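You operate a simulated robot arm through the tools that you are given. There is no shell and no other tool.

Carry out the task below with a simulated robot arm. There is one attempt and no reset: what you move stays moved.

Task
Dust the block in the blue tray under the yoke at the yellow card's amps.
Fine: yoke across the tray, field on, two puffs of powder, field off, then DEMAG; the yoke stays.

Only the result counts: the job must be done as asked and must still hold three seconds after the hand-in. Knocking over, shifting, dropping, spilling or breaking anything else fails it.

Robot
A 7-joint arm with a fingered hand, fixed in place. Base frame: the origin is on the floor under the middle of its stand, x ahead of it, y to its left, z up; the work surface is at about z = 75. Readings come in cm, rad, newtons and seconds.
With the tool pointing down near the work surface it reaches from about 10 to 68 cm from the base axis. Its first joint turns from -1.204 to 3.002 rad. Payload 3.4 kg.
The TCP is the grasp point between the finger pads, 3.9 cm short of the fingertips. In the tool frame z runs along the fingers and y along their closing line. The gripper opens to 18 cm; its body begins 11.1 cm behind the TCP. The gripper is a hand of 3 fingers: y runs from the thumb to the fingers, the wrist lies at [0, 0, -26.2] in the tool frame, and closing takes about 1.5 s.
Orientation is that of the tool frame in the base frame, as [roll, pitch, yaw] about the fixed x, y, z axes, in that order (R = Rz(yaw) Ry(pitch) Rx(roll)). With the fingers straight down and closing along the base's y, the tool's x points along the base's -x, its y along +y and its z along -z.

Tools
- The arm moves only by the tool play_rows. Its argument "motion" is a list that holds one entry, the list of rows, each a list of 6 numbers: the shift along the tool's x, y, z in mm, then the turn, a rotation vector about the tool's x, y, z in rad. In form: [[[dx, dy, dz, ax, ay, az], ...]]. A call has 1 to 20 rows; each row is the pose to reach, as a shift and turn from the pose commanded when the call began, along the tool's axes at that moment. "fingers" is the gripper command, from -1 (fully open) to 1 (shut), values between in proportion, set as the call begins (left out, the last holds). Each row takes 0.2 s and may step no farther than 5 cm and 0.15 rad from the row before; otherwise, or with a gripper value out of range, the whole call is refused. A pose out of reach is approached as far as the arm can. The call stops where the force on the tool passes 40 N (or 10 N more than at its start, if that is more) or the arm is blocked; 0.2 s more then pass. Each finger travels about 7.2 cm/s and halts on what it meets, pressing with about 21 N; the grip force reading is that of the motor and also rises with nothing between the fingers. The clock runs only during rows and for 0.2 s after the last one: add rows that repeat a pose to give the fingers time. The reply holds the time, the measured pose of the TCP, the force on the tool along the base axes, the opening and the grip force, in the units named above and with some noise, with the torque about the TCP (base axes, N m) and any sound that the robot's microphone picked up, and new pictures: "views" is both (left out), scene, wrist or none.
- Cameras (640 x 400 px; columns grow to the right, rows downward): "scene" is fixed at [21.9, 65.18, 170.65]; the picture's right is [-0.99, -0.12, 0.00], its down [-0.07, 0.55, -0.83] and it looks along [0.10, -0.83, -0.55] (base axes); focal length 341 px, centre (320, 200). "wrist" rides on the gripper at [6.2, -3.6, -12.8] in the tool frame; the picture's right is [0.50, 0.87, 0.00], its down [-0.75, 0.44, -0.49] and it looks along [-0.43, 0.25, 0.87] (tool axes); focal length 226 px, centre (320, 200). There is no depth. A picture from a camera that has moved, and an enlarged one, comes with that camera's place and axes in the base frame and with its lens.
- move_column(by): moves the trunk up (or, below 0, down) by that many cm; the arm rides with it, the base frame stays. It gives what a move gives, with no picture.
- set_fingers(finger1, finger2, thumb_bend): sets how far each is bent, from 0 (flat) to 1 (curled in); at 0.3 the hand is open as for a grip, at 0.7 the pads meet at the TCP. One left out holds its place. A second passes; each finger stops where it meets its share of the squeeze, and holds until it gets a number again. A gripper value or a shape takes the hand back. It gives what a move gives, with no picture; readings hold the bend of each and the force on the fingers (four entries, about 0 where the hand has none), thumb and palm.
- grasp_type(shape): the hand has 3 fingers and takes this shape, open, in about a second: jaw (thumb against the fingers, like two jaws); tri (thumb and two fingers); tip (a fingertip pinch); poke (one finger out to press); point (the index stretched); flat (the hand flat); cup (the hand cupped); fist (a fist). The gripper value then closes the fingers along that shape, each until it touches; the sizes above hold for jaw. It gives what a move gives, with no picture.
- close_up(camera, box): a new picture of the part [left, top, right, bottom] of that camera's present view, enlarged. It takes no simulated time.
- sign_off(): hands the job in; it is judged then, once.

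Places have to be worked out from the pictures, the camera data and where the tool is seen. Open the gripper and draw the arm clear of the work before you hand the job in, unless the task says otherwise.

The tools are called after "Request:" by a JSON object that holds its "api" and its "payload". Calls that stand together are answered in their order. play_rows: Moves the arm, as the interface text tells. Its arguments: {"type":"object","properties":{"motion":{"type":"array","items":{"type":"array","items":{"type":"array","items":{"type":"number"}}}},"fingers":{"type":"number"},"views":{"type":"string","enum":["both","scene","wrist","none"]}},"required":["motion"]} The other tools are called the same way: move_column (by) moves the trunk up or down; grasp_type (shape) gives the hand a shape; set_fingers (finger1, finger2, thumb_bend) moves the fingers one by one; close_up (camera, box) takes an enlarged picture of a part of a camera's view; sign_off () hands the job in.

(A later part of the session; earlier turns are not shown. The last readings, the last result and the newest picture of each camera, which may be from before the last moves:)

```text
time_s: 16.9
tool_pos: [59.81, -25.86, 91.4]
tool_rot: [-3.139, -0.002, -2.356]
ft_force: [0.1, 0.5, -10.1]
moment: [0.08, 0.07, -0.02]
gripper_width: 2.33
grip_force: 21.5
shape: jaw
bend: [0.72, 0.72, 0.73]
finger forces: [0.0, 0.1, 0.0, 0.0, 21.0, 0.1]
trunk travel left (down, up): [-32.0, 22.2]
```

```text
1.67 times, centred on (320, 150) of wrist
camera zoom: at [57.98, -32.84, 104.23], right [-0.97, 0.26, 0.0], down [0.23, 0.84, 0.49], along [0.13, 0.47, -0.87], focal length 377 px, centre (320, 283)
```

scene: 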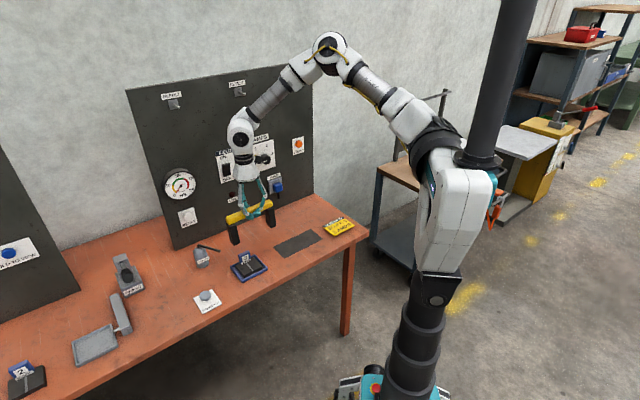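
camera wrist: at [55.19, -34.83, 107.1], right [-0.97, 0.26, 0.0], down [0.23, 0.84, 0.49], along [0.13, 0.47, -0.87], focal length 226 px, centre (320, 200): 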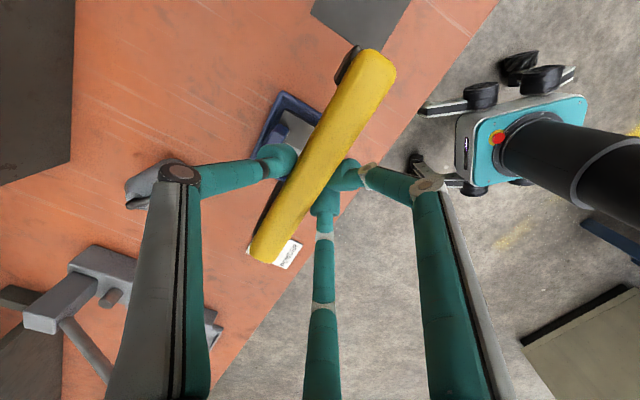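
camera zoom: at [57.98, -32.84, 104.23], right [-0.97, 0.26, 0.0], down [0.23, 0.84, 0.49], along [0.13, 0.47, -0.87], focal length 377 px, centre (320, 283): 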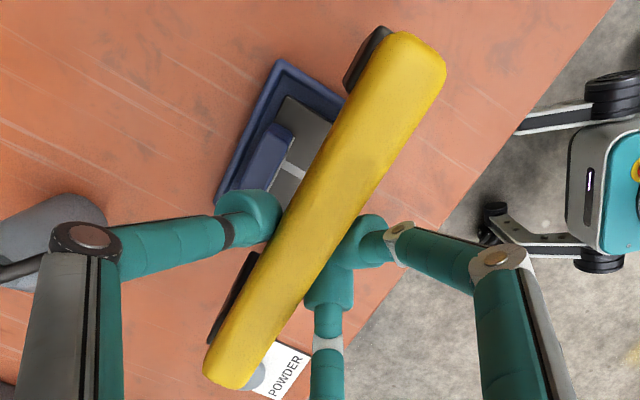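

The legs work out at e1 = 17.2 and 30.3 inside faces, against a tray from 18.2 to 29.2, so both sides clear. The thumb will come down just above the block's tag, so I zoom in on that gap before the last 4 cm.

Request:
{"api": "close_up", "payload": {"camera": "scene", "box": [235, 230, 275, 270]}}

Request:
{"api": "close_up", "payload": {"camera": "wrist", "box": [270, 60, 350, 180]}}

```text
10.00 times, centred on (255, 250) of scene
camera zoom: at [21.9, 65.18, 170.65], right [-0.99, -0.12, 0.0], down [-0.07, 0.55, -0.83], along [0.1, -0.83, -0.55], focal length 3414 px, centre (970, -300)
```

zoom: 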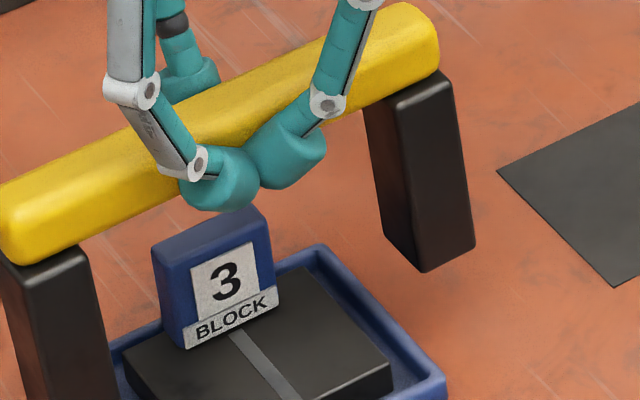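

```text
3.33 times, centred on (310, 120) of wrist
camera zoom: at [57.98, -32.84, 104.23], right [-0.97, 0.26, 0.0], down [0.23, 0.84, 0.49], along [0.13, 0.47, -0.87], focal length 754 px, centre (353, 467)
```

zoom: 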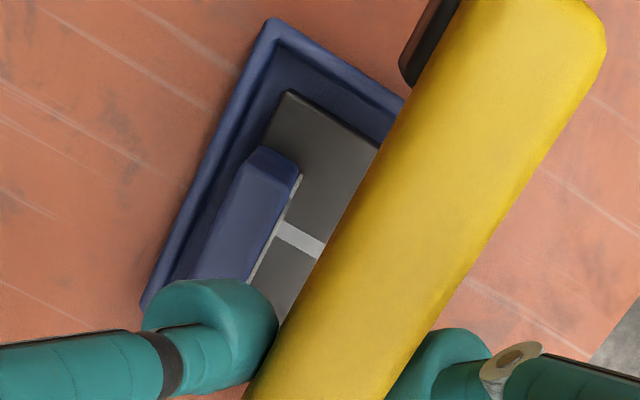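

Matching the tag's top corner between both cameras puts it at about z = 81, two centimetres below where the thumb tip will be. I lower 3 cm more on the trunk, then make the last centimetre with the arm in small steps.

Request:
{"api": "move_column", "payload": {"by": -3}}

Request:
{"api": "play_rows", "payload": {"motion": [[[0, 0, 3, 0, 0, 0], [0, 0, 6, 0, 0, 0], [0, 0, 8, 0, 0, 0], [0, 0, 9, 0, 0, 0], [0, 0, 10, 0, 0, 0], [0, 0, 10, 0, 0, 0]]]}}

Request:
{"api": "close_up", "payload": {"camera": "scene", "box": [210, 225, 290, 290]}}

```text
time_s: 17.6
tool_pos: [59.87, -25.85, 88.4]
tool_rot: [-3.136, -0.001, -2.356]
ft_force: [-1.1, -0.7, -10.8]
moment: [0.05, 0.07, 0.01]
gripper_width: 2.34
grip_force: 21.2
shape: jaw
bend: [0.72, 0.72, 0.73]
finger forces: [0.0, 0.1, 0.1, 0.0, 20.9, 0.0]
trunk travel left (down, up): [-29.0, 25.2]
```

```text
time_s: 19.0
tool_pos: [59.9, -25.9, 87.37]
tool_rot: [-3.139, 0.0, -2.357]
ft_force: [-1.6, 0.5, -0.4]
moment: [0.04, 0.08, -0.04]
gripper_width: 2.34
grip_force: 20.8
shape: jaw
bend: [0.72, 0.72, 0.74]
finger forces: [0.0, 0.0, 0.1, 0.1, 20.7, 0.0]
trunk travel left (down, up): [-29.0, 25.2]
camera wrist: at [57.96, -32.81, 100.26], right [-0.97, 0.26, 0.0], down [0.23, 0.84, 0.49], along [0.13, 0.47, -0.87], focal length 226 px, centre (320, 200)
```

scene: 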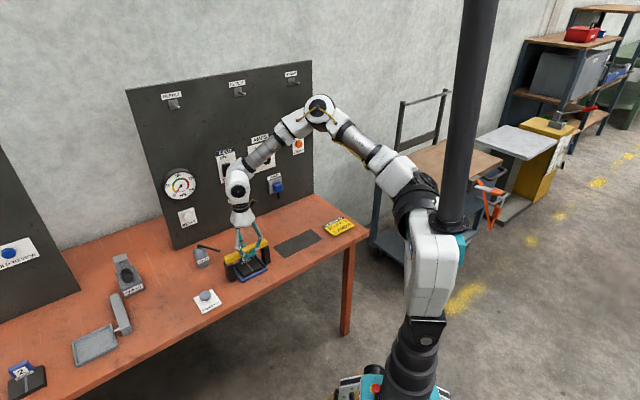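
wrist: 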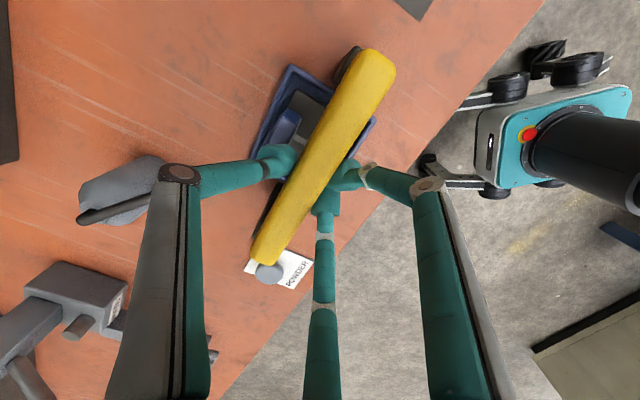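

```text
6.15 times, centred on (250, 258) of scene
camera zoom: at [21.9, 65.18, 170.65], right [-0.99, -0.12, 0.0], down [-0.07, 0.55, -0.83], along [0.1, -0.83, -0.55], focal length 2101 px, centre (751, -154)
```

zoom: 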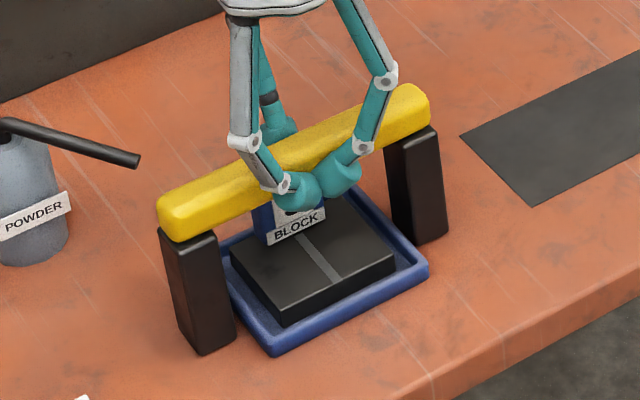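

The weight is on the bench (force near zero) and the legs stand clear of the tray on both sides. I open the fingers in place.

Request:
{"api": "play_rows", "payload": {"motion": [[[0, 0, 0, 0, 0, 0], [0, 0, 0, 0, 0, 0], [0, 0, 0, 0, 0, 0], [0, 0, 0, 0, 0, 0], [0, 0, 0, 0, 0, 0], [0, 0, 0, 0, 0, 0]]], "fingers": -0.15}}

Request:
{"api": "close_up", "payload": {"camera": "scene", "box": [210, 225, 290, 290]}}

```text
time_s: 20.4
tool_pos: [59.79, -25.84, 87.31]
tool_rot: [-3.14, -0.005, -2.358]
ft_force: [-0.2, 0.0, -1.0]
moment: [-0.01, 0.01, 0.03]
gripper_width: 10.27
grip_force: 0.1
shape: jaw
bend: [0.7, 0.7, 0.7]
finger forces: [0.1, 0.0, 0.1, 0.0, 0.0, 0.1]
trunk travel left (down, up): [-29.0, 25.2]
camera wrist: at [57.97, -32.84, 100.19], right [-0.97, 0.26, 0.0], down [0.23, 0.84, 0.49], along [0.13, 0.47, -0.87], focal length 226 px, centre (320, 200)
```

scene: 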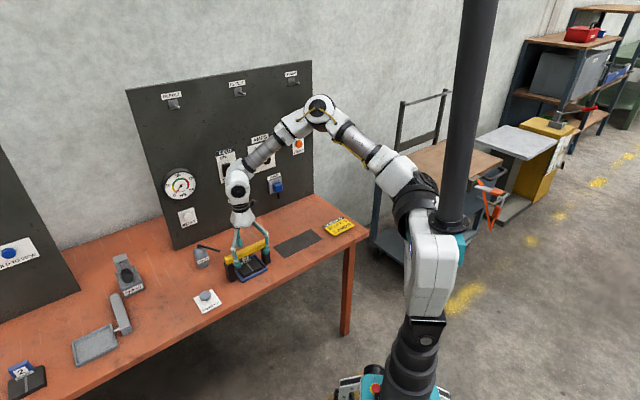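
wrist: 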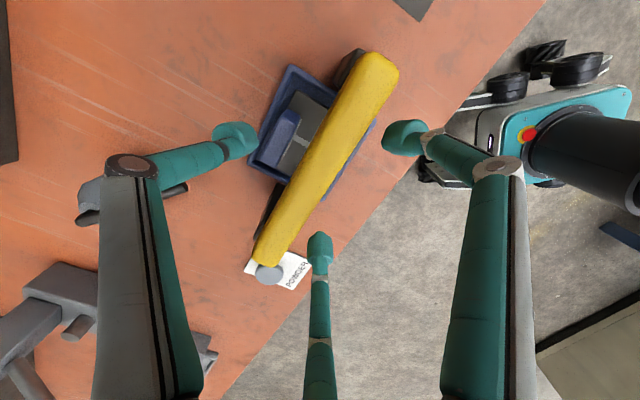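

```text
6.15 times, centred on (250, 258) of scene
camera zoom: at [21.9, 65.18, 170.65], right [-0.99, -0.12, 0.0], down [-0.07, 0.55, -0.83], along [0.1, -0.83, -0.55], focal length 2101 px, centre (751, -154)
```

zoom: 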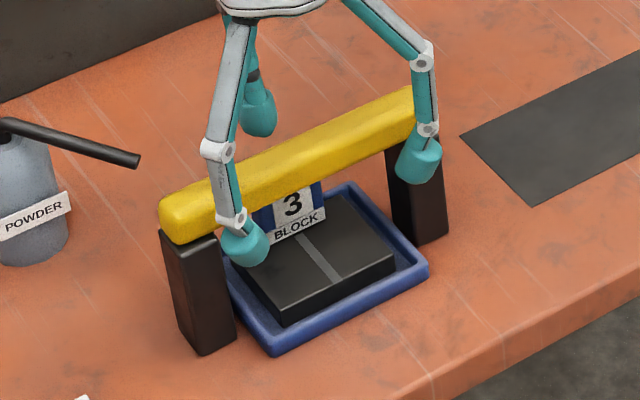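

The yoke stands on its own across the tray. I rise straight up with the arm, keeping the trunk low because that gives the best reach to the panel.

Request:
{"api": "play_rows", "payload": {"motion": [[[0, 0, -20, 0, 0, 0], [0, 0, -50, 0, 0, 0], [0, 0, -90, 0, 0, 0], [0, 0, -130, 0, 0, 0], [0, 0, -170, 0, 0, 0], [0, 0, -170, 0, 0, 0]]]}}

Request:
{"api": "close_up", "payload": {"camera": "scene", "box": [200, 220, 300, 290]}}

Request:
{"api": "close_up", "payload": {"camera": "wrist", "box": [200, 30, 440, 270]}}

```text
time_s: 21.8
tool_pos: [59.88, -25.86, 104.22]
tool_rot: [-3.139, -0.004, -2.355]
ft_force: [-0.3, 0.1, 0.0]
moment: [0.0, -0.02, -0.05]
gripper_width: 10.32
grip_force: 0.0
shape: jaw
bend: [0.7, 0.7, 0.7]
finger forces: [0.1, 0.0, 0.0, 0.1, 0.0, 0.1]
trunk travel left (down, up): [-29.0, 25.2]
camera wrist: at [58.03, -32.81, 117.19], right [-0.97, 0.26, 0.0], down [0.23, 0.84, 0.49], along [0.13, 0.47, -0.87], focal length 226 px, centre (320, 200)
```

scene: 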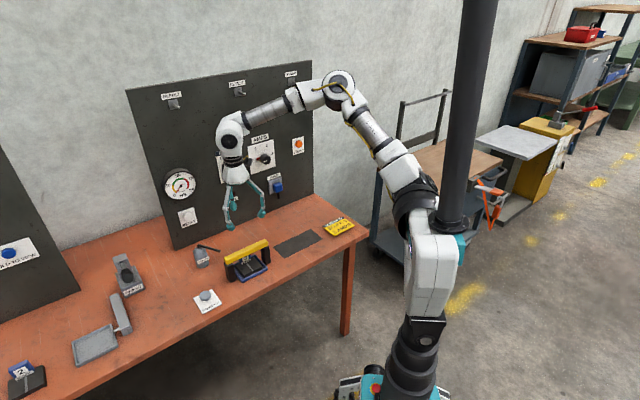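
wrist: 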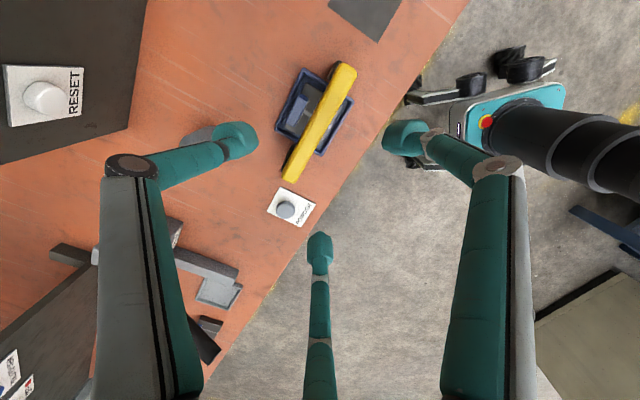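

```text
5.71 times, centred on (250, 255) of scene
camera zoom: at [21.9, 65.18, 170.65], right [-0.99, -0.12, 0.0], down [-0.07, 0.55, -0.83], along [0.1, -0.83, -0.55], focal length 1951 px, centre (720, -114)
```

zoom: 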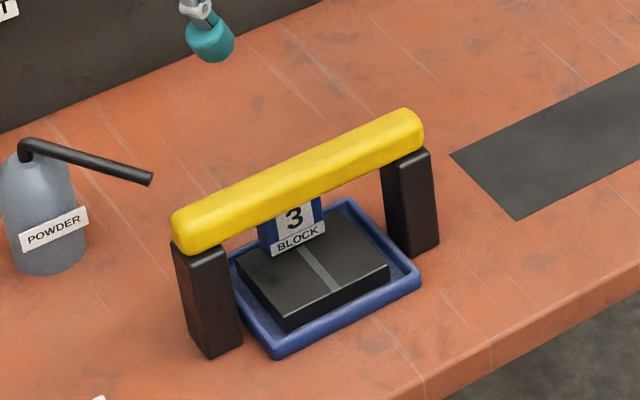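

```text
1.67 times, centred on (320, 150) of wrist
camera zoom: at [58.03, -32.81, 117.19], right [-0.97, 0.26, 0.0], down [0.23, 0.84, 0.49], along [0.13, 0.47, -0.87], focal length 377 px, centre (320, 283)
```

zoom: 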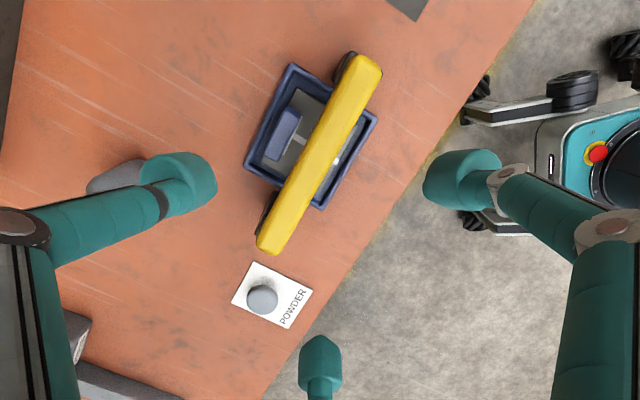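

The yoke is centred across the tray, and the powder knob is near (42.3, -58.2) in bench axes. I now swing the hand over to face the panel in front of the AMPS dial: tool horizontal, thumb up, still about 15 cm away.

Request:
{"api": "play_rows", "payload": {"motion": [[[20, 5, -30, 0, 0, 0], [50, 10, -50, 0.1, 0, 0], [80, 10, -60, 0.24, 0, 0], [105, 5, -60, 0.38, 0, 0], [130, 0, -60, 0.52, 0, 0], [150, -10, -60, 0.66, 0, 0], [170, -20, -55, 0.8, 0, 0], [190, -30, -50, 0.94, 0, 0], [205, -45, -45, 1.08, 0, 0], [220, -60, -40, 1.22, 0, 0], [235, -80, -30, 1.36, 0, 0], [245, -100, -20, 1.48, 0, 0], [245, -114, -15, 1.571, 0, 0], [245, -114, -15, 1.571, 0, 0]]], "fingers": -0.3}}

```text
time_s: 24.8
tool_pos: [50.41, -50.88, 106.13]
tool_rot: [-1.566, -0.002, -2.353]
ft_force: [-0.9, -0.9, -0.4]
moment: [0.0, 0.0, 0.04]
gripper_width: 11.67
grip_force: 0.0
shape: jaw
bend: [0.66, 0.66, 0.66]
finger forces: [0.0, 0.0, 0.0, 0.0, 0.0, 0.0]
trunk travel left (down, up): [-29.0, 25.2]
camera wrist: at [36.88, -46.4, 109.69], right [-0.35, -0.36, -0.87], down [0.19, 0.88, -0.44], along [0.92, -0.31, -0.24], focal length 226 px, centre (320, 200)
```

scene: 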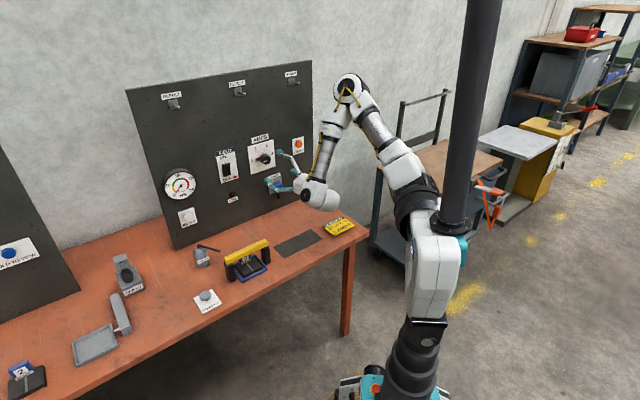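
wrist: 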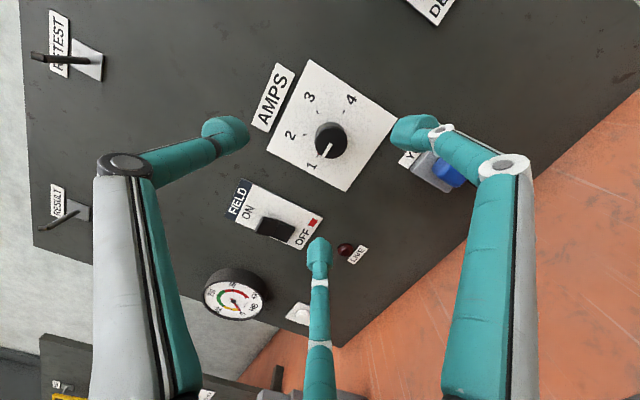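

The whole panel is in view from the wrist camera. I zoom on the dial, the switch and the DEMAG button to fix their places.

Request:
{"api": "close_up", "payload": {"camera": "wrist", "box": [250, 50, 410, 200]}}

Request:
{"api": "close_up", "payload": {"camera": "wrist", "box": [200, 170, 380, 330]}}

Request:
{"api": "close_up", "payload": {"camera": "scene", "box": [240, 130, 350, 220]}}

```text
2.67 times, centred on (330, 125) of wrist
camera zoom: at [36.88, -46.4, 109.69], right [-0.35, -0.36, -0.87], down [0.19, 0.88, -0.44], along [0.92, -0.31, -0.24], focal length 603 px, centre (293, 400)
```

zoom: 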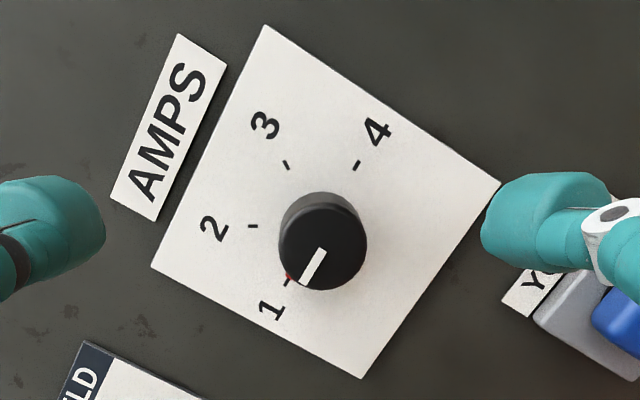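

```text
2.50 times, centred on (290, 250) of wrist
camera zoom: at [36.88, -46.4, 109.69], right [-0.35, -0.36, -0.87], down [0.19, 0.88, -0.44], along [0.92, -0.31, -0.24], focal length 565 px, centre (395, 75)
```

zoom: 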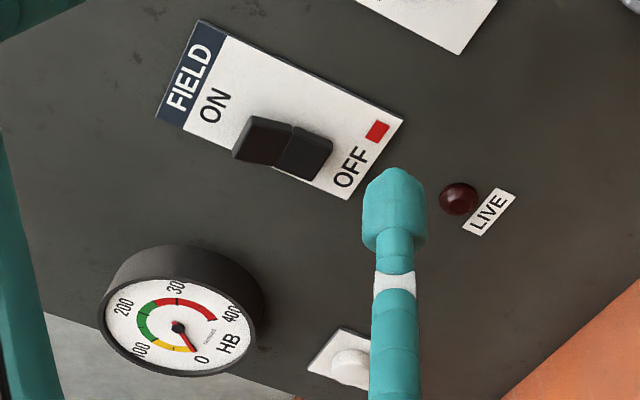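

```text
4.44 times, centred on (295, 175) of scene
camera zoom: at [21.9, 65.18, 170.65], right [-0.99, -0.12, 0.0], down [-0.07, 0.55, -0.83], along [0.1, -0.83, -0.55], focal length 1517 px, centre (431, 311)
```

zoom: 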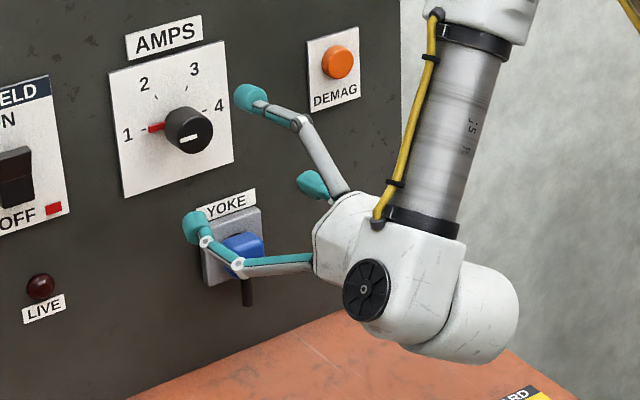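

The panel is vertical at e2 ≈ -90.3 and the dial's axis is at e1 = -0.97, z = 104.7. The knob is about 4 cm across and stands about 4 cm off the plate; the ticks are 60° apart, so 1 to 3 is a 120° clockwise turn. I line up with the knob, rolled back 60° so there is room for the full turn.

Request:
{"api": "play_rows", "payload": {"motion": [[[1, 2, 5, 0, 0, -0.13], [2, 4, 10, 0, 0, -0.26], [3, 7, 18, 0, 0, -0.39], [4, 9, 26, 0, 0, -0.52], [5, 11, 34, 0, 0, -0.65], [6, 13, 42, 0, 0, -0.78], [6.4, 14.3, 50, 0, 0, -0.91], [6.4, 14.3, 57, 0, 0, -1.047], [6.4, 14.3, 57, 0, 0, -1.047]]], "fingers": -0.15}}

Request:
{"api": "close_up", "payload": {"camera": "wrist", "box": [200, 30, 440, 270]}}

Request:
{"api": "close_up", "payload": {"camera": "scene", "box": [230, 120, 330, 220]}}

```text
time_s: 26.8
tool_pos: [54.2, -55.83, 104.54]
tool_rot: [-1.567, -1.05, -2.359]
ft_force: [0.6, 0.0, 0.5]
moment: [0.03, 0.03, 0.0]
gripper_width: 10.4
grip_force: 0.1
shape: jaw
bend: [0.69, 0.69, 0.7]
finger forces: [0.0, 0.1, 0.0, 0.1, 0.1, 0.0]
trunk travel left (down, up): [-29.0, 25.2]
camera wrist: at [45.14, -46.75, 111.75], right [-0.71, -0.71, 0.0], down [-0.35, 0.34, -0.87], along [0.61, -0.62, -0.49], focal length 226 px, centre (320, 200)
```

scene: 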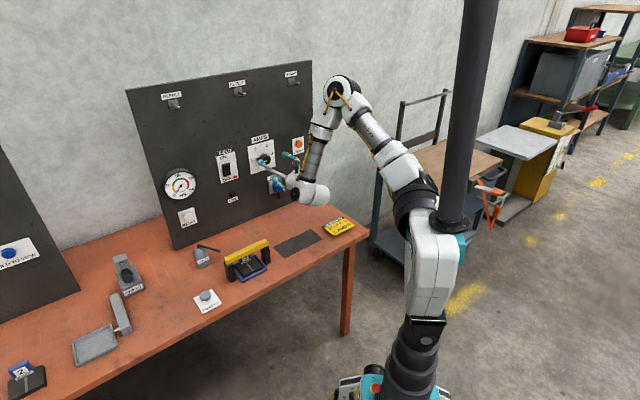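
wrist: 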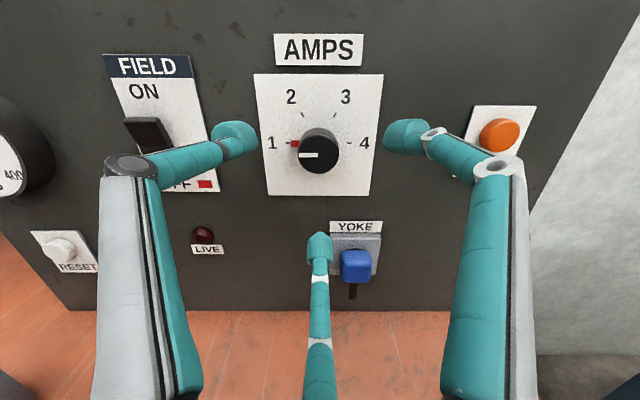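

```text
1.67 times, centred on (320, 150) of wrist
camera zoom: at [45.14, -46.75, 111.75], right [-0.71, -0.71, 0.0], down [-0.35, 0.34, -0.87], along [0.61, -0.62, -0.49], focal length 377 px, centre (320, 283)
```

zoom: 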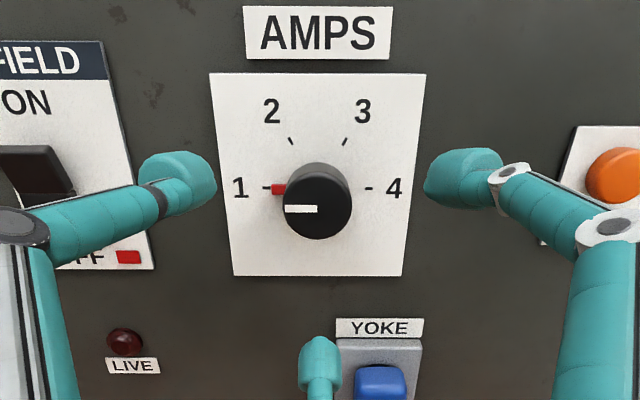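

```text
4.00 times, centred on (280, 170) of scene
camera zoom: at [21.9, 65.18, 170.65], right [-0.99, -0.12, 0.0], down [-0.07, 0.55, -0.83], along [0.1, -0.83, -0.55], focal length 1365 px, centre (480, 320)
```

zoom: 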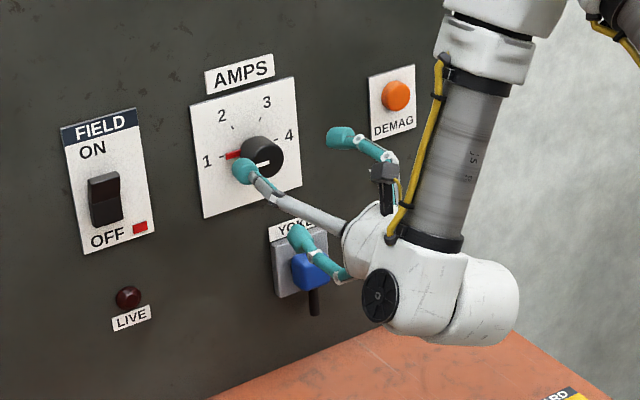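

From here the dial axis is confirmed at about e1 = -1.0, z = 104.8, with the knob face near e2 = -87. I move in so the fingertips surround the knob, stopping over 1.5 cm short of the plate so the red pointer stays clear.

Request:
{"api": "play_rows", "payload": {"motion": [[[1, -2.3, 12, 0, 0, 0], [1, -2.3, 26, 0, 0, 0], [1, -2.3, 40, 0, 0, 0], [1, -2.3, 54, 0, 0, 0], [1, -2.3, 66, 0, 0, 0], [1, -2.3, 66, 0, 0, 0]]]}}

Request:
{"api": "close_up", "payload": {"camera": "wrist", "box": [200, 30, 440, 270]}}

Request:
{"api": "close_up", "payload": {"camera": "scene", "box": [230, 120, 310, 200]}}

```text
time_s: 28.2
tool_pos: [58.92, -60.18, 104.74]
tool_rot: [-1.566, -1.048, -2.359]
ft_force: [-0.1, 0.3, 0.8]
moment: [-0.02, 0.03, 0.01]
gripper_width: 10.41
grip_force: 0.0
shape: jaw
bend: [0.69, 0.69, 0.7]
finger forces: [0.0, 0.0, 0.1, 0.0, 0.1, 0.0]
trunk travel left (down, up): [-29.0, 25.2]
camera wrist: at [49.93, -51.14, 112.0], right [-0.71, -0.71, 0.0], down [-0.35, 0.35, -0.87], along [0.61, -0.62, -0.49], focal length 226 px, centre (320, 200)
```

scene: 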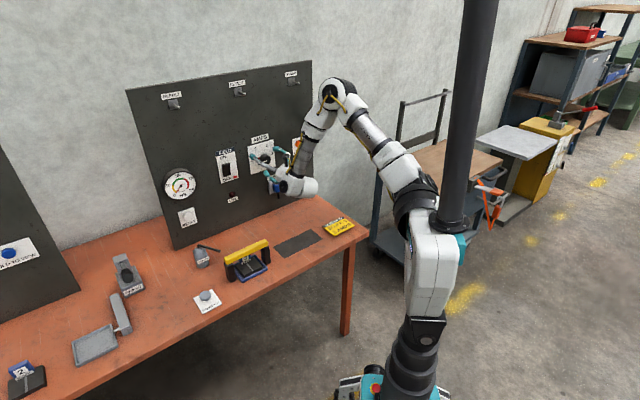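
wrist: 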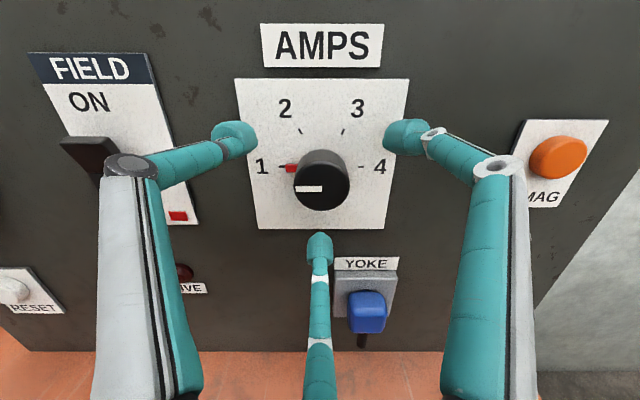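

```text
1.67 times, centred on (320, 150) of wrist
camera zoom: at [49.93, -51.14, 112.0], right [-0.71, -0.71, 0.0], down [-0.35, 0.35, -0.87], along [0.61, -0.62, -0.49], focal length 377 px, centre (320, 283)
```

zoom: 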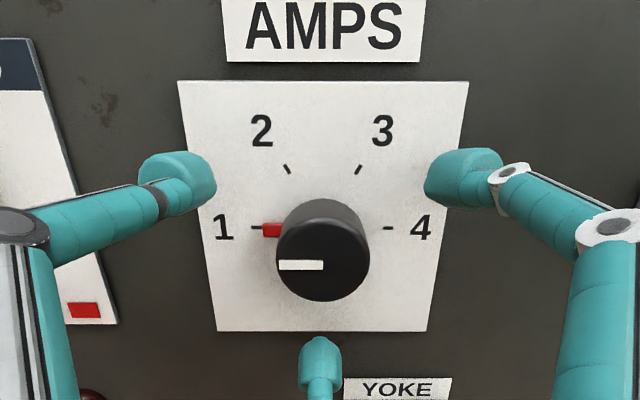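

```text
5.00 times, centred on (270, 160) of scene
camera zoom: at [21.9, 65.18, 170.65], right [-0.99, -0.12, 0.0], down [-0.07, 0.55, -0.83], along [0.1, -0.83, -0.55], focal length 1707 px, centre (570, 400)
```

zoom: 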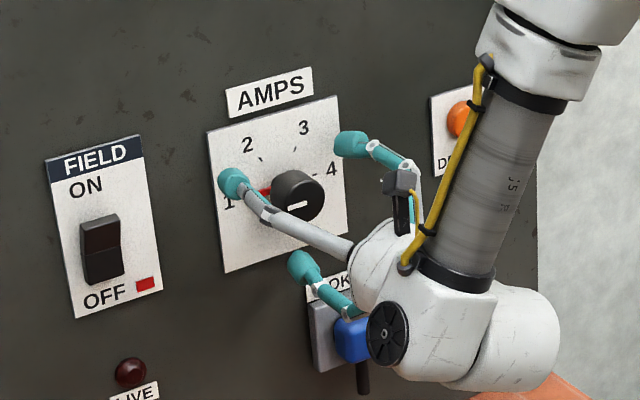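

The TCP is on the knob's axis within a millimetre or so, with the fingertips overlapping the knob by about 1.8 cm. I close the three fingers on it.

Request:
{"api": "play_rows", "payload": {"motion": [[[0, 0, 0, 0, 0, 0], [0, 0, 0, 0, 0, 0], [0, 0, 0, 0, 0, 0], [0, 0, 0, 0, 0, 0], [0, 0, 0, 0, 0, 0], [0, 0, 0, 0, 0, 0], [0, 0, 0, 0, 0, 0]]], "fingers": 1, "views": "wrist"}}

Request:
{"api": "close_up", "payload": {"camera": "wrist", "box": [200, 80, 440, 270]}}

```text
time_s: 29.8
tool_pos: [58.93, -60.12, 104.77]
tool_rot: [-1.567, -1.051, -2.361]
ft_force: [0.7, 0.2, -1.9]
moment: [0.02, 0.01, 0.05]
gripper_width: 3.29
grip_force: 21.0
shape: jaw
bend: [0.72, 0.72, 0.74]
finger forces: [18.6, 18.6, 0.0, 0.0, 19.2, 0.0]
trunk travel left (down, up): [-29.0, 25.2]
camera wrist: at [49.96, -51.14, 111.96], right [-0.71, -0.71, 0.0], down [-0.35, 0.35, -0.87], along [0.61, -0.62, -0.49], focal length 226 px, centre (320, 200)
```

wrist: 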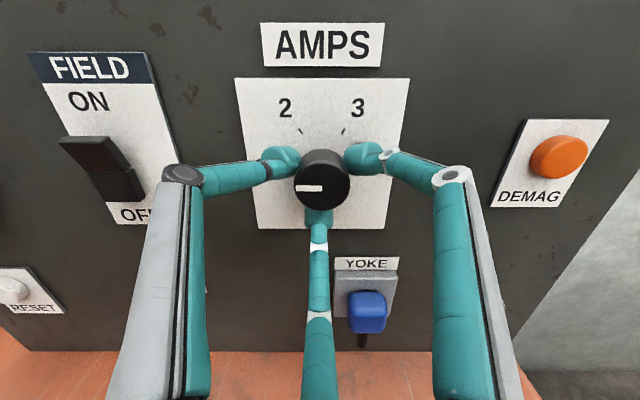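

```text
2.11 times, centred on (320, 175) of wrist
camera zoom: at [49.96, -51.14, 111.96], right [-0.71, -0.71, 0.0], down [-0.35, 0.35, -0.87], along [0.61, -0.62, -0.49], focal length 476 px, centre (320, 253)
```

zoom: 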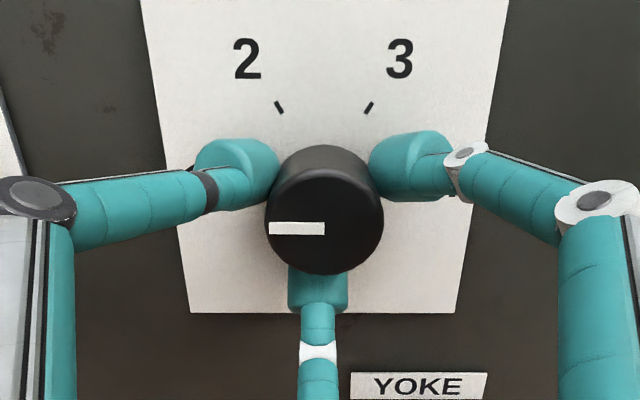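

All three fingers hold the knob evenly (about 19 N each). I turn clockwise the first 60° and check the dial follows.

Request:
{"api": "play_rows", "payload": {"motion": [[[0, 0, 0, 0, 0, 0.12], [0, 0, 0, 0, 0, 0.26], [0, 0, 0, 0, 0, 0.4], [0, 0, 0, 0, 0, 0.54], [0, 0, 0, 0, 0, 0.68], [0, 0, 0, 0, 0, 0.82], [0, 0, 0, 0, 0, 0.94], [0, 0, 0, 0, 0, 1.047], [0, 0, 0, 0, 0, 1.047]]]}}

Request:
{"api": "close_up", "payload": {"camera": "wrist", "box": [200, 80, 440, 270]}}

Request:
{"api": "close_up", "payload": {"camera": "scene", "box": [230, 120, 310, 200]}}

```text
time_s: 31.8
tool_pos: [59.04, -60.1, 104.87]
tool_rot: [-1.568, -0.001, -2.358]
ft_force: [6.8, 2.6, 6.2]
moment: [-0.22, -0.18, 0.21]
gripper_width: 3.28
grip_force: 21.1
shape: jaw
bend: [0.72, 0.72, 0.74]
finger forces: [17.1, 20.1, 0.0, 0.0, 23.8, 0.1]
trunk travel left (down, up): [-29.0, 25.2]
camera wrist: at [45.52, -55.53, 108.45], right [-0.35, -0.36, -0.87], down [0.19, 0.88, -0.44], along [0.92, -0.32, -0.24], focal length 226 px, centre (320, 200)
```

scene: 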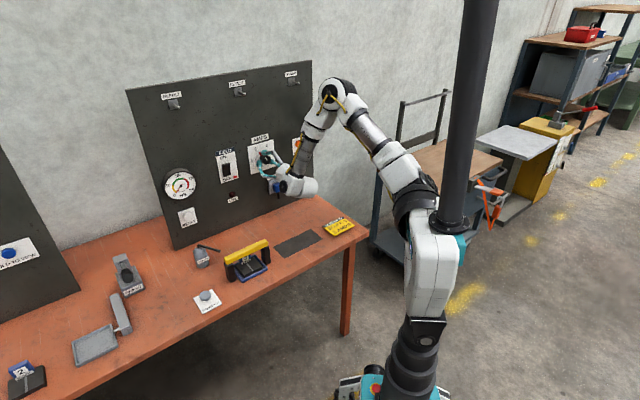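
wrist: 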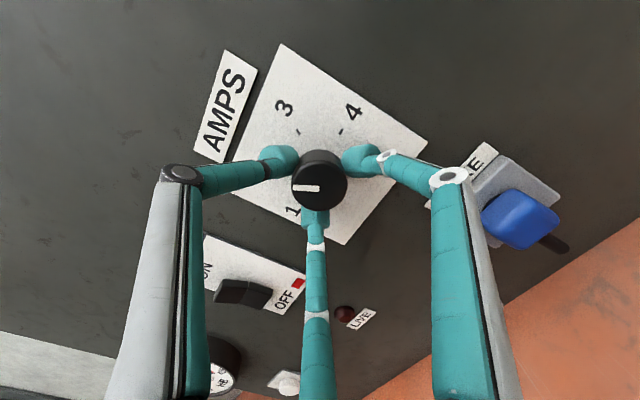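

```text
2.11 times, centred on (320, 175) of wrist
camera zoom: at [45.52, -55.53, 108.45], right [-0.35, -0.36, -0.87], down [0.19, 0.88, -0.44], along [0.92, -0.32, -0.24], focal length 476 px, centre (320, 253)
```

zoom: 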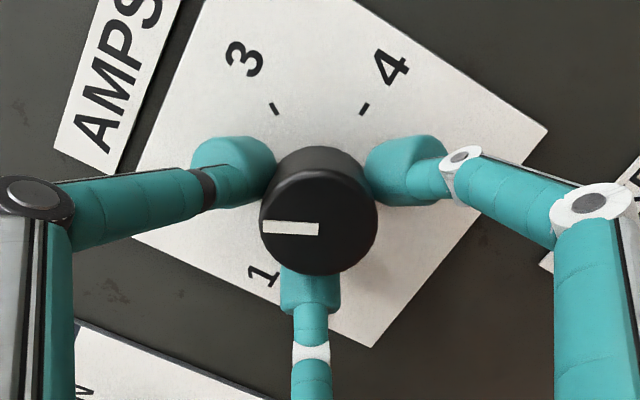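

```text
5.00 times, centred on (270, 160) of scene
camera zoom: at [21.9, 65.18, 170.65], right [-0.99, -0.12, 0.0], down [-0.07, 0.55, -0.83], along [0.1, -0.83, -0.55], focal length 1707 px, centre (570, 400)
```

zoom: 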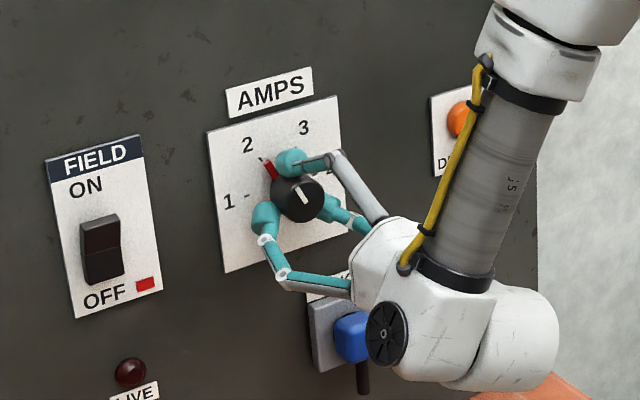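

The knob turned with the hand and the red pointer is at 2. I turn the next 60° towards 3.

Request:
{"api": "play_rows", "payload": {"motion": [[[0, 0, 0, 0, 0, 0.12], [0, 0, 0, 0, 0, 0.26], [0, 0, 0, 0, 0, 0.4], [0, 0, 0, 0, 0, 0.54], [0, 0, 0, 0, 0, 0.68], [0, 0, 0, 0, 0, 0.82], [0, 0, 0, 0, 0, 0.94], [0, 0, 0, 0, 0, 1.057], [0, 0, 0, 0, 0, 1.057]]]}}

Request:
{"api": "close_up", "payload": {"camera": "wrist", "box": [200, 80, 440, 270]}}

Request:
{"api": "close_up", "payload": {"camera": "scene", "box": [230, 120, 310, 200]}}

```text
time_s: 33.8
tool_pos: [60.97, -57.67, 112.06]
tool_rot: [-1.699, 1.031, -2.495]
ft_force: [0.7, 0.7, 0.6]
moment: [-0.06, 0.01, -0.07]
gripper_width: 1.33
grip_force: 21.1
shape: jaw
bend: [0.75, 0.77, 0.79]
finger forces: [0.0, 0.0, 0.0, 0.0, 0.0, 0.1]
out of reach, approached as far as the arm can: row 3, 4, 5, 6, 7, 8, 9
trunk travel left (down, up): [-29.0, 25.2]
camera wrist: at [47.41, -52.59, 109.41], right [0.31, 0.38, -0.87], down [0.23, 0.86, 0.46], along [0.92, -0.35, 0.18], focal length 226 px, centre (320, 200)
```

scene: 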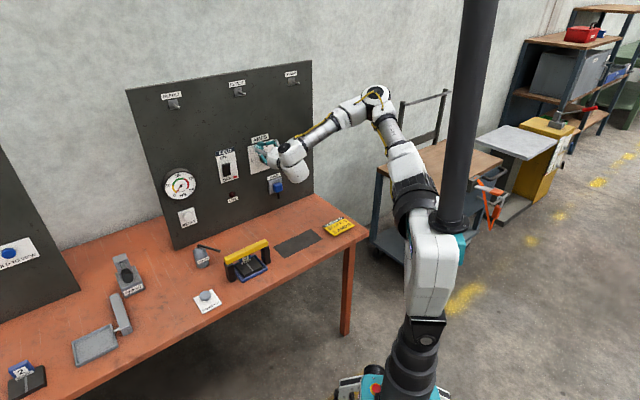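
wrist: 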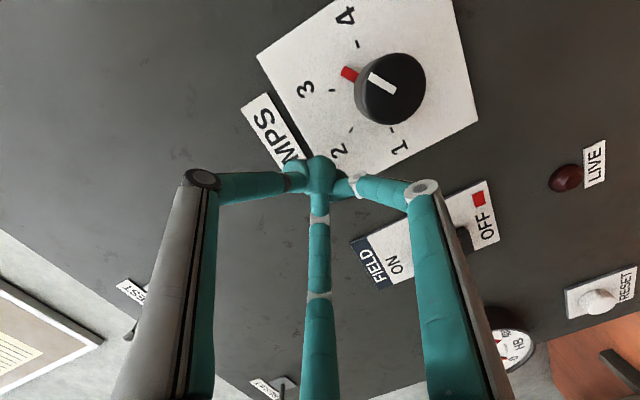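

```text
2.11 times, centred on (320, 175) of wrist
camera zoom: at [47.41, -52.59, 109.41], right [0.31, 0.38, -0.87], down [0.23, 0.86, 0.46], along [0.92, -0.35, 0.18], focal length 476 px, centre (320, 253)
```

zoom: 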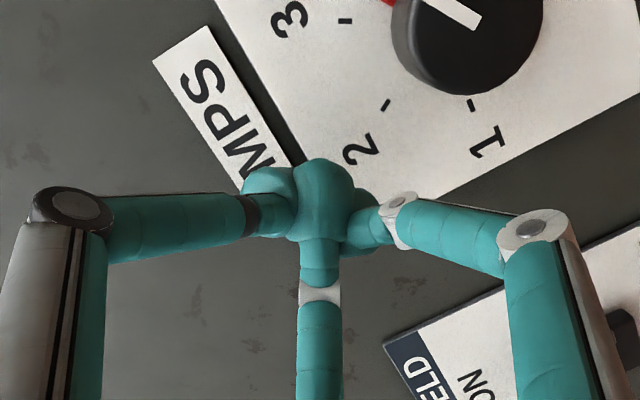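

```text
5.00 times, centred on (270, 160) of scene
camera zoom: at [21.9, 65.18, 170.65], right [-0.99, -0.12, 0.0], down [-0.07, 0.55, -0.83], along [0.1, -0.83, -0.55], focal length 1707 px, centre (570, 400)
```

zoom: 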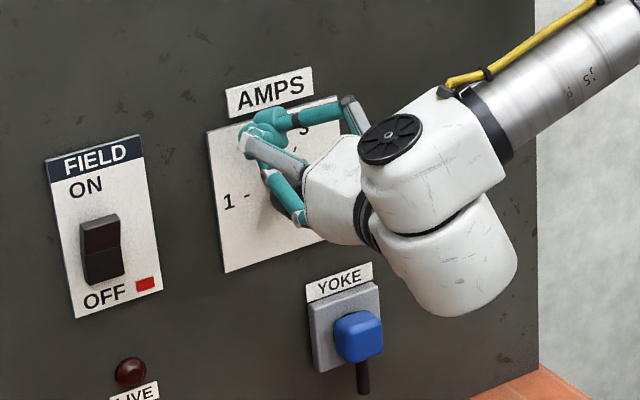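

The arm hit a joint limit mid-turn, swung up and slipped off the knob; the dial now seems to sit a little past 3. Forces are near zero, so I back straight off from the panel before looking properly.

Request:
{"api": "play_rows", "payload": {"motion": [[[0, 0, -20, 0, 0, 0], [0, 0, -45, 0, 0, 0], [0, 0, -70, 0, 0, 0], [0, 0, -95, 0, 0, 0], [0, 0, -95, 0, 0, 0]]]}}

Request:
{"api": "close_up", "payload": {"camera": "scene", "box": [240, 130, 310, 175]}}

Request:
{"api": "close_up", "payload": {"camera": "wrist", "box": [240, 0, 500, 200]}}

```text
time_s: 35.0
tool_pos: [54.31, -51.81, 112.53]
tool_rot: [-1.706, 1.032, -2.502]
ft_force: [-0.6, -0.1, -0.2]
moment: [0.01, 0.02, 0.0]
gripper_width: 1.38
grip_force: 20.9
shape: jaw
bend: [0.75, 0.77, 0.79]
finger forces: [0.1, 0.1, 0.0, 0.0, 0.0, 0.0]
trunk travel left (down, up): [-29.0, 25.2]
camera wrist: at [40.82, -46.6, 109.84], right [0.32, 0.38, -0.87], down [0.23, 0.86, 0.46], along [0.92, -0.35, 0.18], focal length 226 px, centre (320, 200)
```

scene: 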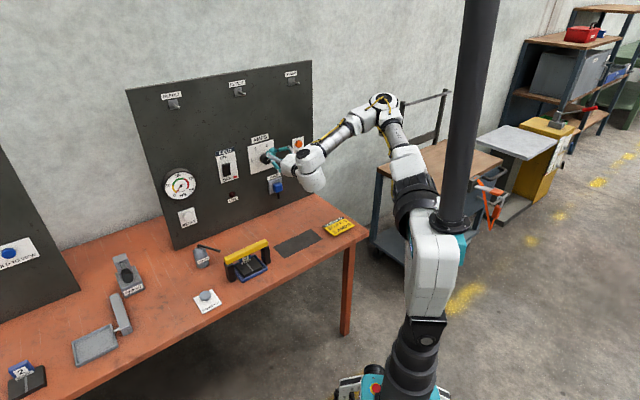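
wrist: 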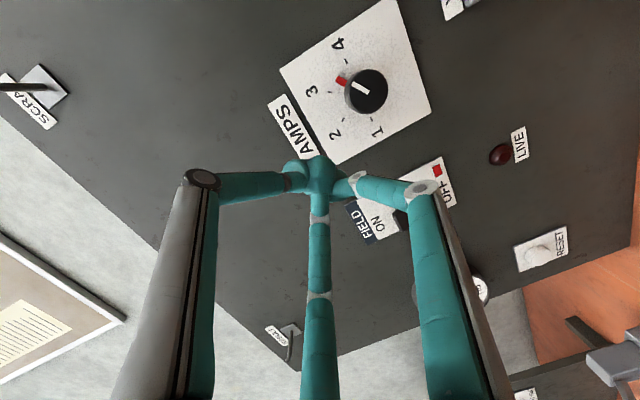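

```text
8.89 times, centred on (275, 152) of scene
camera zoom: at [21.9, 65.18, 170.65], right [-0.99, -0.12, 0.0], down [-0.07, 0.55, -0.83], along [0.1, -0.83, -0.55], focal length 3034 px, centre (720, 622)
```

zoom: 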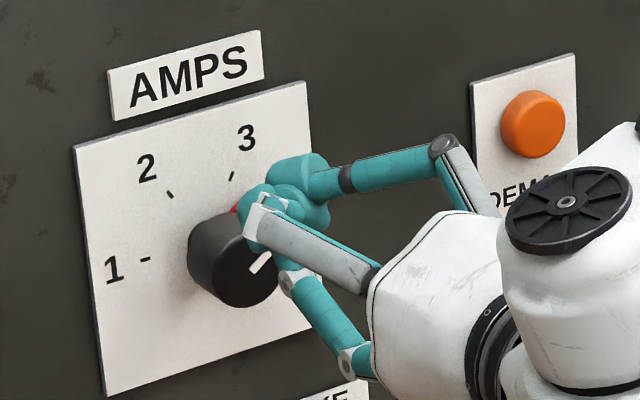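

```text
2.00 times, centred on (370, 100) of wrist
camera zoom: at [40.82, -46.6, 109.84], right [0.32, 0.38, -0.87], down [0.23, 0.86, 0.46], along [0.92, -0.35, 0.18], focal length 452 px, centre (220, 400)
```

zoom: 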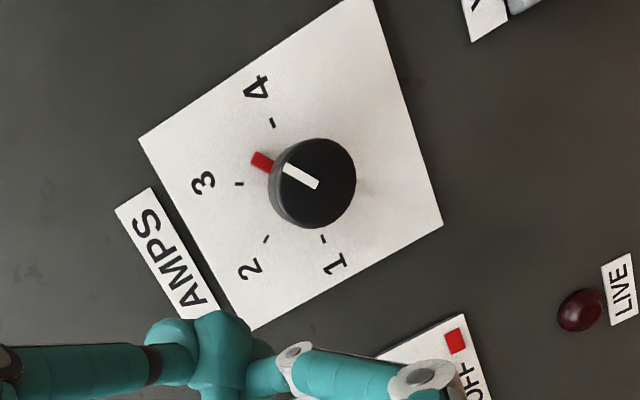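

The pointer stands between 3 and 4, roughly 25° past 3, so I need to bring it back counter-clockwise. I first unwind the wrist to the earlier thumb-up posture at a safe distance, with fingers open.

Request:
{"api": "play_rows", "payload": {"motion": [[[5, 1, -15, 0, 0, 0], [12, 3, -30, 0.006, -0.008, -0.13], [22, 5, -40, 0.012, -0.016, -0.26], [32, 7, -44, 0.018, -0.023, -0.39], [42, 9, -44, 0.024, -0.031, -0.52], [52, 11, -44, 0.03, -0.039, -0.65], [62, 12, -44, 0.036, -0.047, -0.78], [72, 14, -44, 0.042, -0.055, -0.91], [82, 15, -44, 0.0477, -0.0625, -1.0365], [82, 15, -44, 0.0477, -0.0625, -1.0365]]], "fingers": -0.15}}

Request:
{"api": "close_up", "payload": {"camera": "scene", "box": [240, 130, 310, 175]}}

```text
time_s: 37.2
tool_pos: [48.85, -49.74, 104.88]
tool_rot: [-1.57, 0.0, -2.355]
ft_force: [0.2, -0.6, -0.4]
moment: [0.02, 0.0, 0.01]
gripper_width: 10.26
grip_force: 0.2
shape: jaw
bend: [0.7, 0.7, 0.7]
finger forces: [0.1, 0.0, 0.1, 0.1, 0.1, 0.1]
trunk travel left (down, up): [-29.0, 25.2]
camera wrist: at [35.35, -45.27, 108.65], right [-0.35, -0.36, -0.87], down [0.18, 0.88, -0.44], along [0.92, -0.31, -0.25], focal length 226 px, centre (320, 200)
```

scene: 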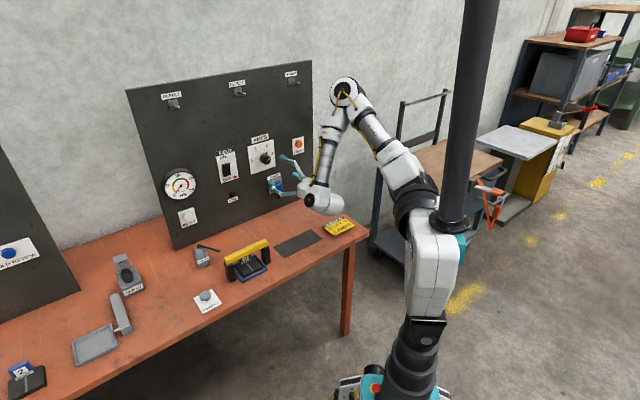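
wrist: 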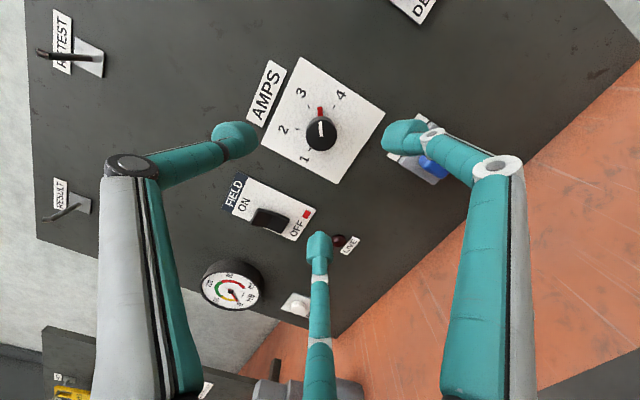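

```text
8.89 times, centred on (275, 152) of scene
camera zoom: at [21.9, 65.18, 170.65], right [-0.99, -0.12, 0.0], down [-0.07, 0.55, -0.83], along [0.1, -0.83, -0.55], focal length 3034 px, centre (720, 622)
```

zoom: 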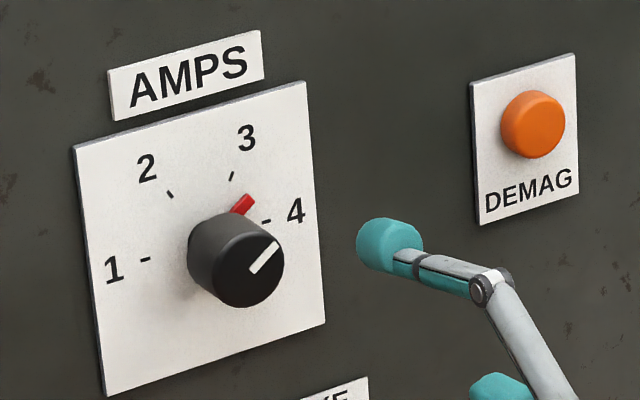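

The arm is back in its good posture and the pointer is plainly visible. I zoom in to measure its angle.

Request:
{"api": "close_up", "payload": {"camera": "wrist", "box": [260, 50, 400, 190]}}

```text
2.86 times, centred on (330, 120) of wrist
camera zoom: at [35.35, -45.27, 108.65], right [-0.35, -0.36, -0.87], down [0.18, 0.88, -0.44], along [0.92, -0.31, -0.25], focal length 646 px, centre (291, 429)
```

zoom: 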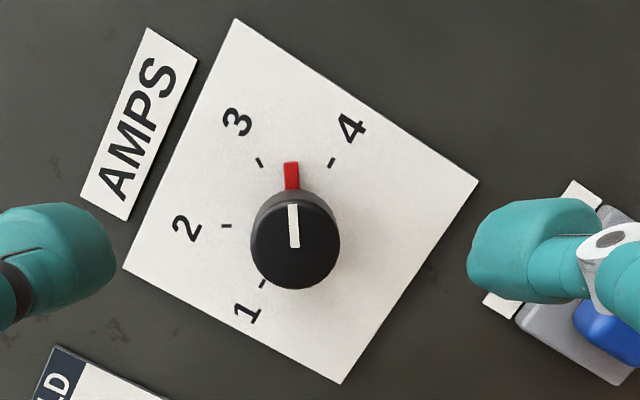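

Projecting the pointer onto the plate gives about 35°, against 60° for tick 3, so it needs roughly 25° (0.44 rad) counter-clockwise. I line up again with a small roll that leaves room for that turn, and surround the knob as before.

Request:
{"api": "play_rows", "payload": {"motion": [[[1, 0, 20, 0, 0, -0.12], [2, 1, 45, 0, 0, -0.24], [3, 1.1, 70, 0, 0, -0.35], [3, 1.1, 90, 0, 0, -0.35], [3, 1.1, 105, 0, 0, -0.35], [3, 1.1, 120, 0, 0, -0.35], [3, 1.1, 133, 0, 0, -0.35], [3, 1.1, 145, 0, 0, -0.35], [3, 1.1, 145, 0, 0, -0.35]]], "views": "wrist"}}

Request:
{"api": "close_up", "payload": {"camera": "wrist", "box": [200, 50, 440, 270]}}

```text
time_s: 39.2
tool_pos: [59.0, -60.26, 104.98]
tool_rot: [-1.57, -0.351, -2.356]
ft_force: [-0.3, -0.1, 0.6]
moment: [0.06, 0.01, -0.03]
gripper_width: 10.29
grip_force: 0.1
shape: jaw
bend: [0.7, 0.7, 0.7]
finger forces: [0.0, 0.0, 0.0, 0.0, 0.1, 0.0]
trunk travel left (down, up): [-29.0, 25.2]
camera wrist: at [46.6, -54.5, 110.47], right [-0.54, -0.54, -0.64], down [0.05, 0.74, -0.67], along [0.84, -0.39, -0.38], focal length 226 px, centre (320, 200)
```

wrist: 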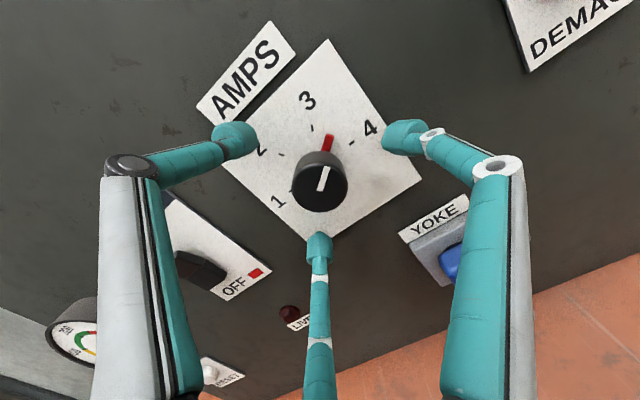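

```text
1.82 times, centred on (320, 160) of wrist
camera zoom: at [46.6, -54.5, 110.47], right [-0.54, -0.54, -0.64], down [0.05, 0.74, -0.67], along [0.84, -0.39, -0.38], focal length 411 px, centre (320, 273)
```

zoom: 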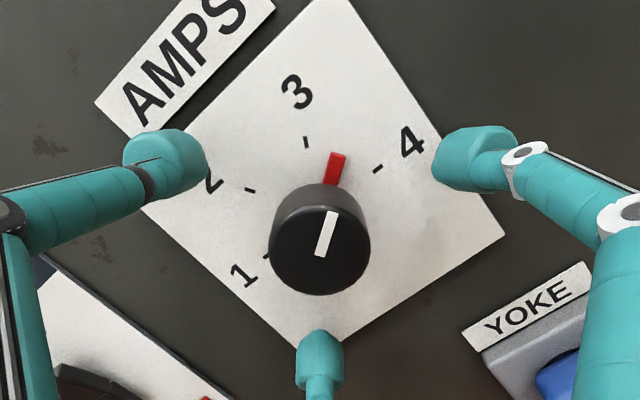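

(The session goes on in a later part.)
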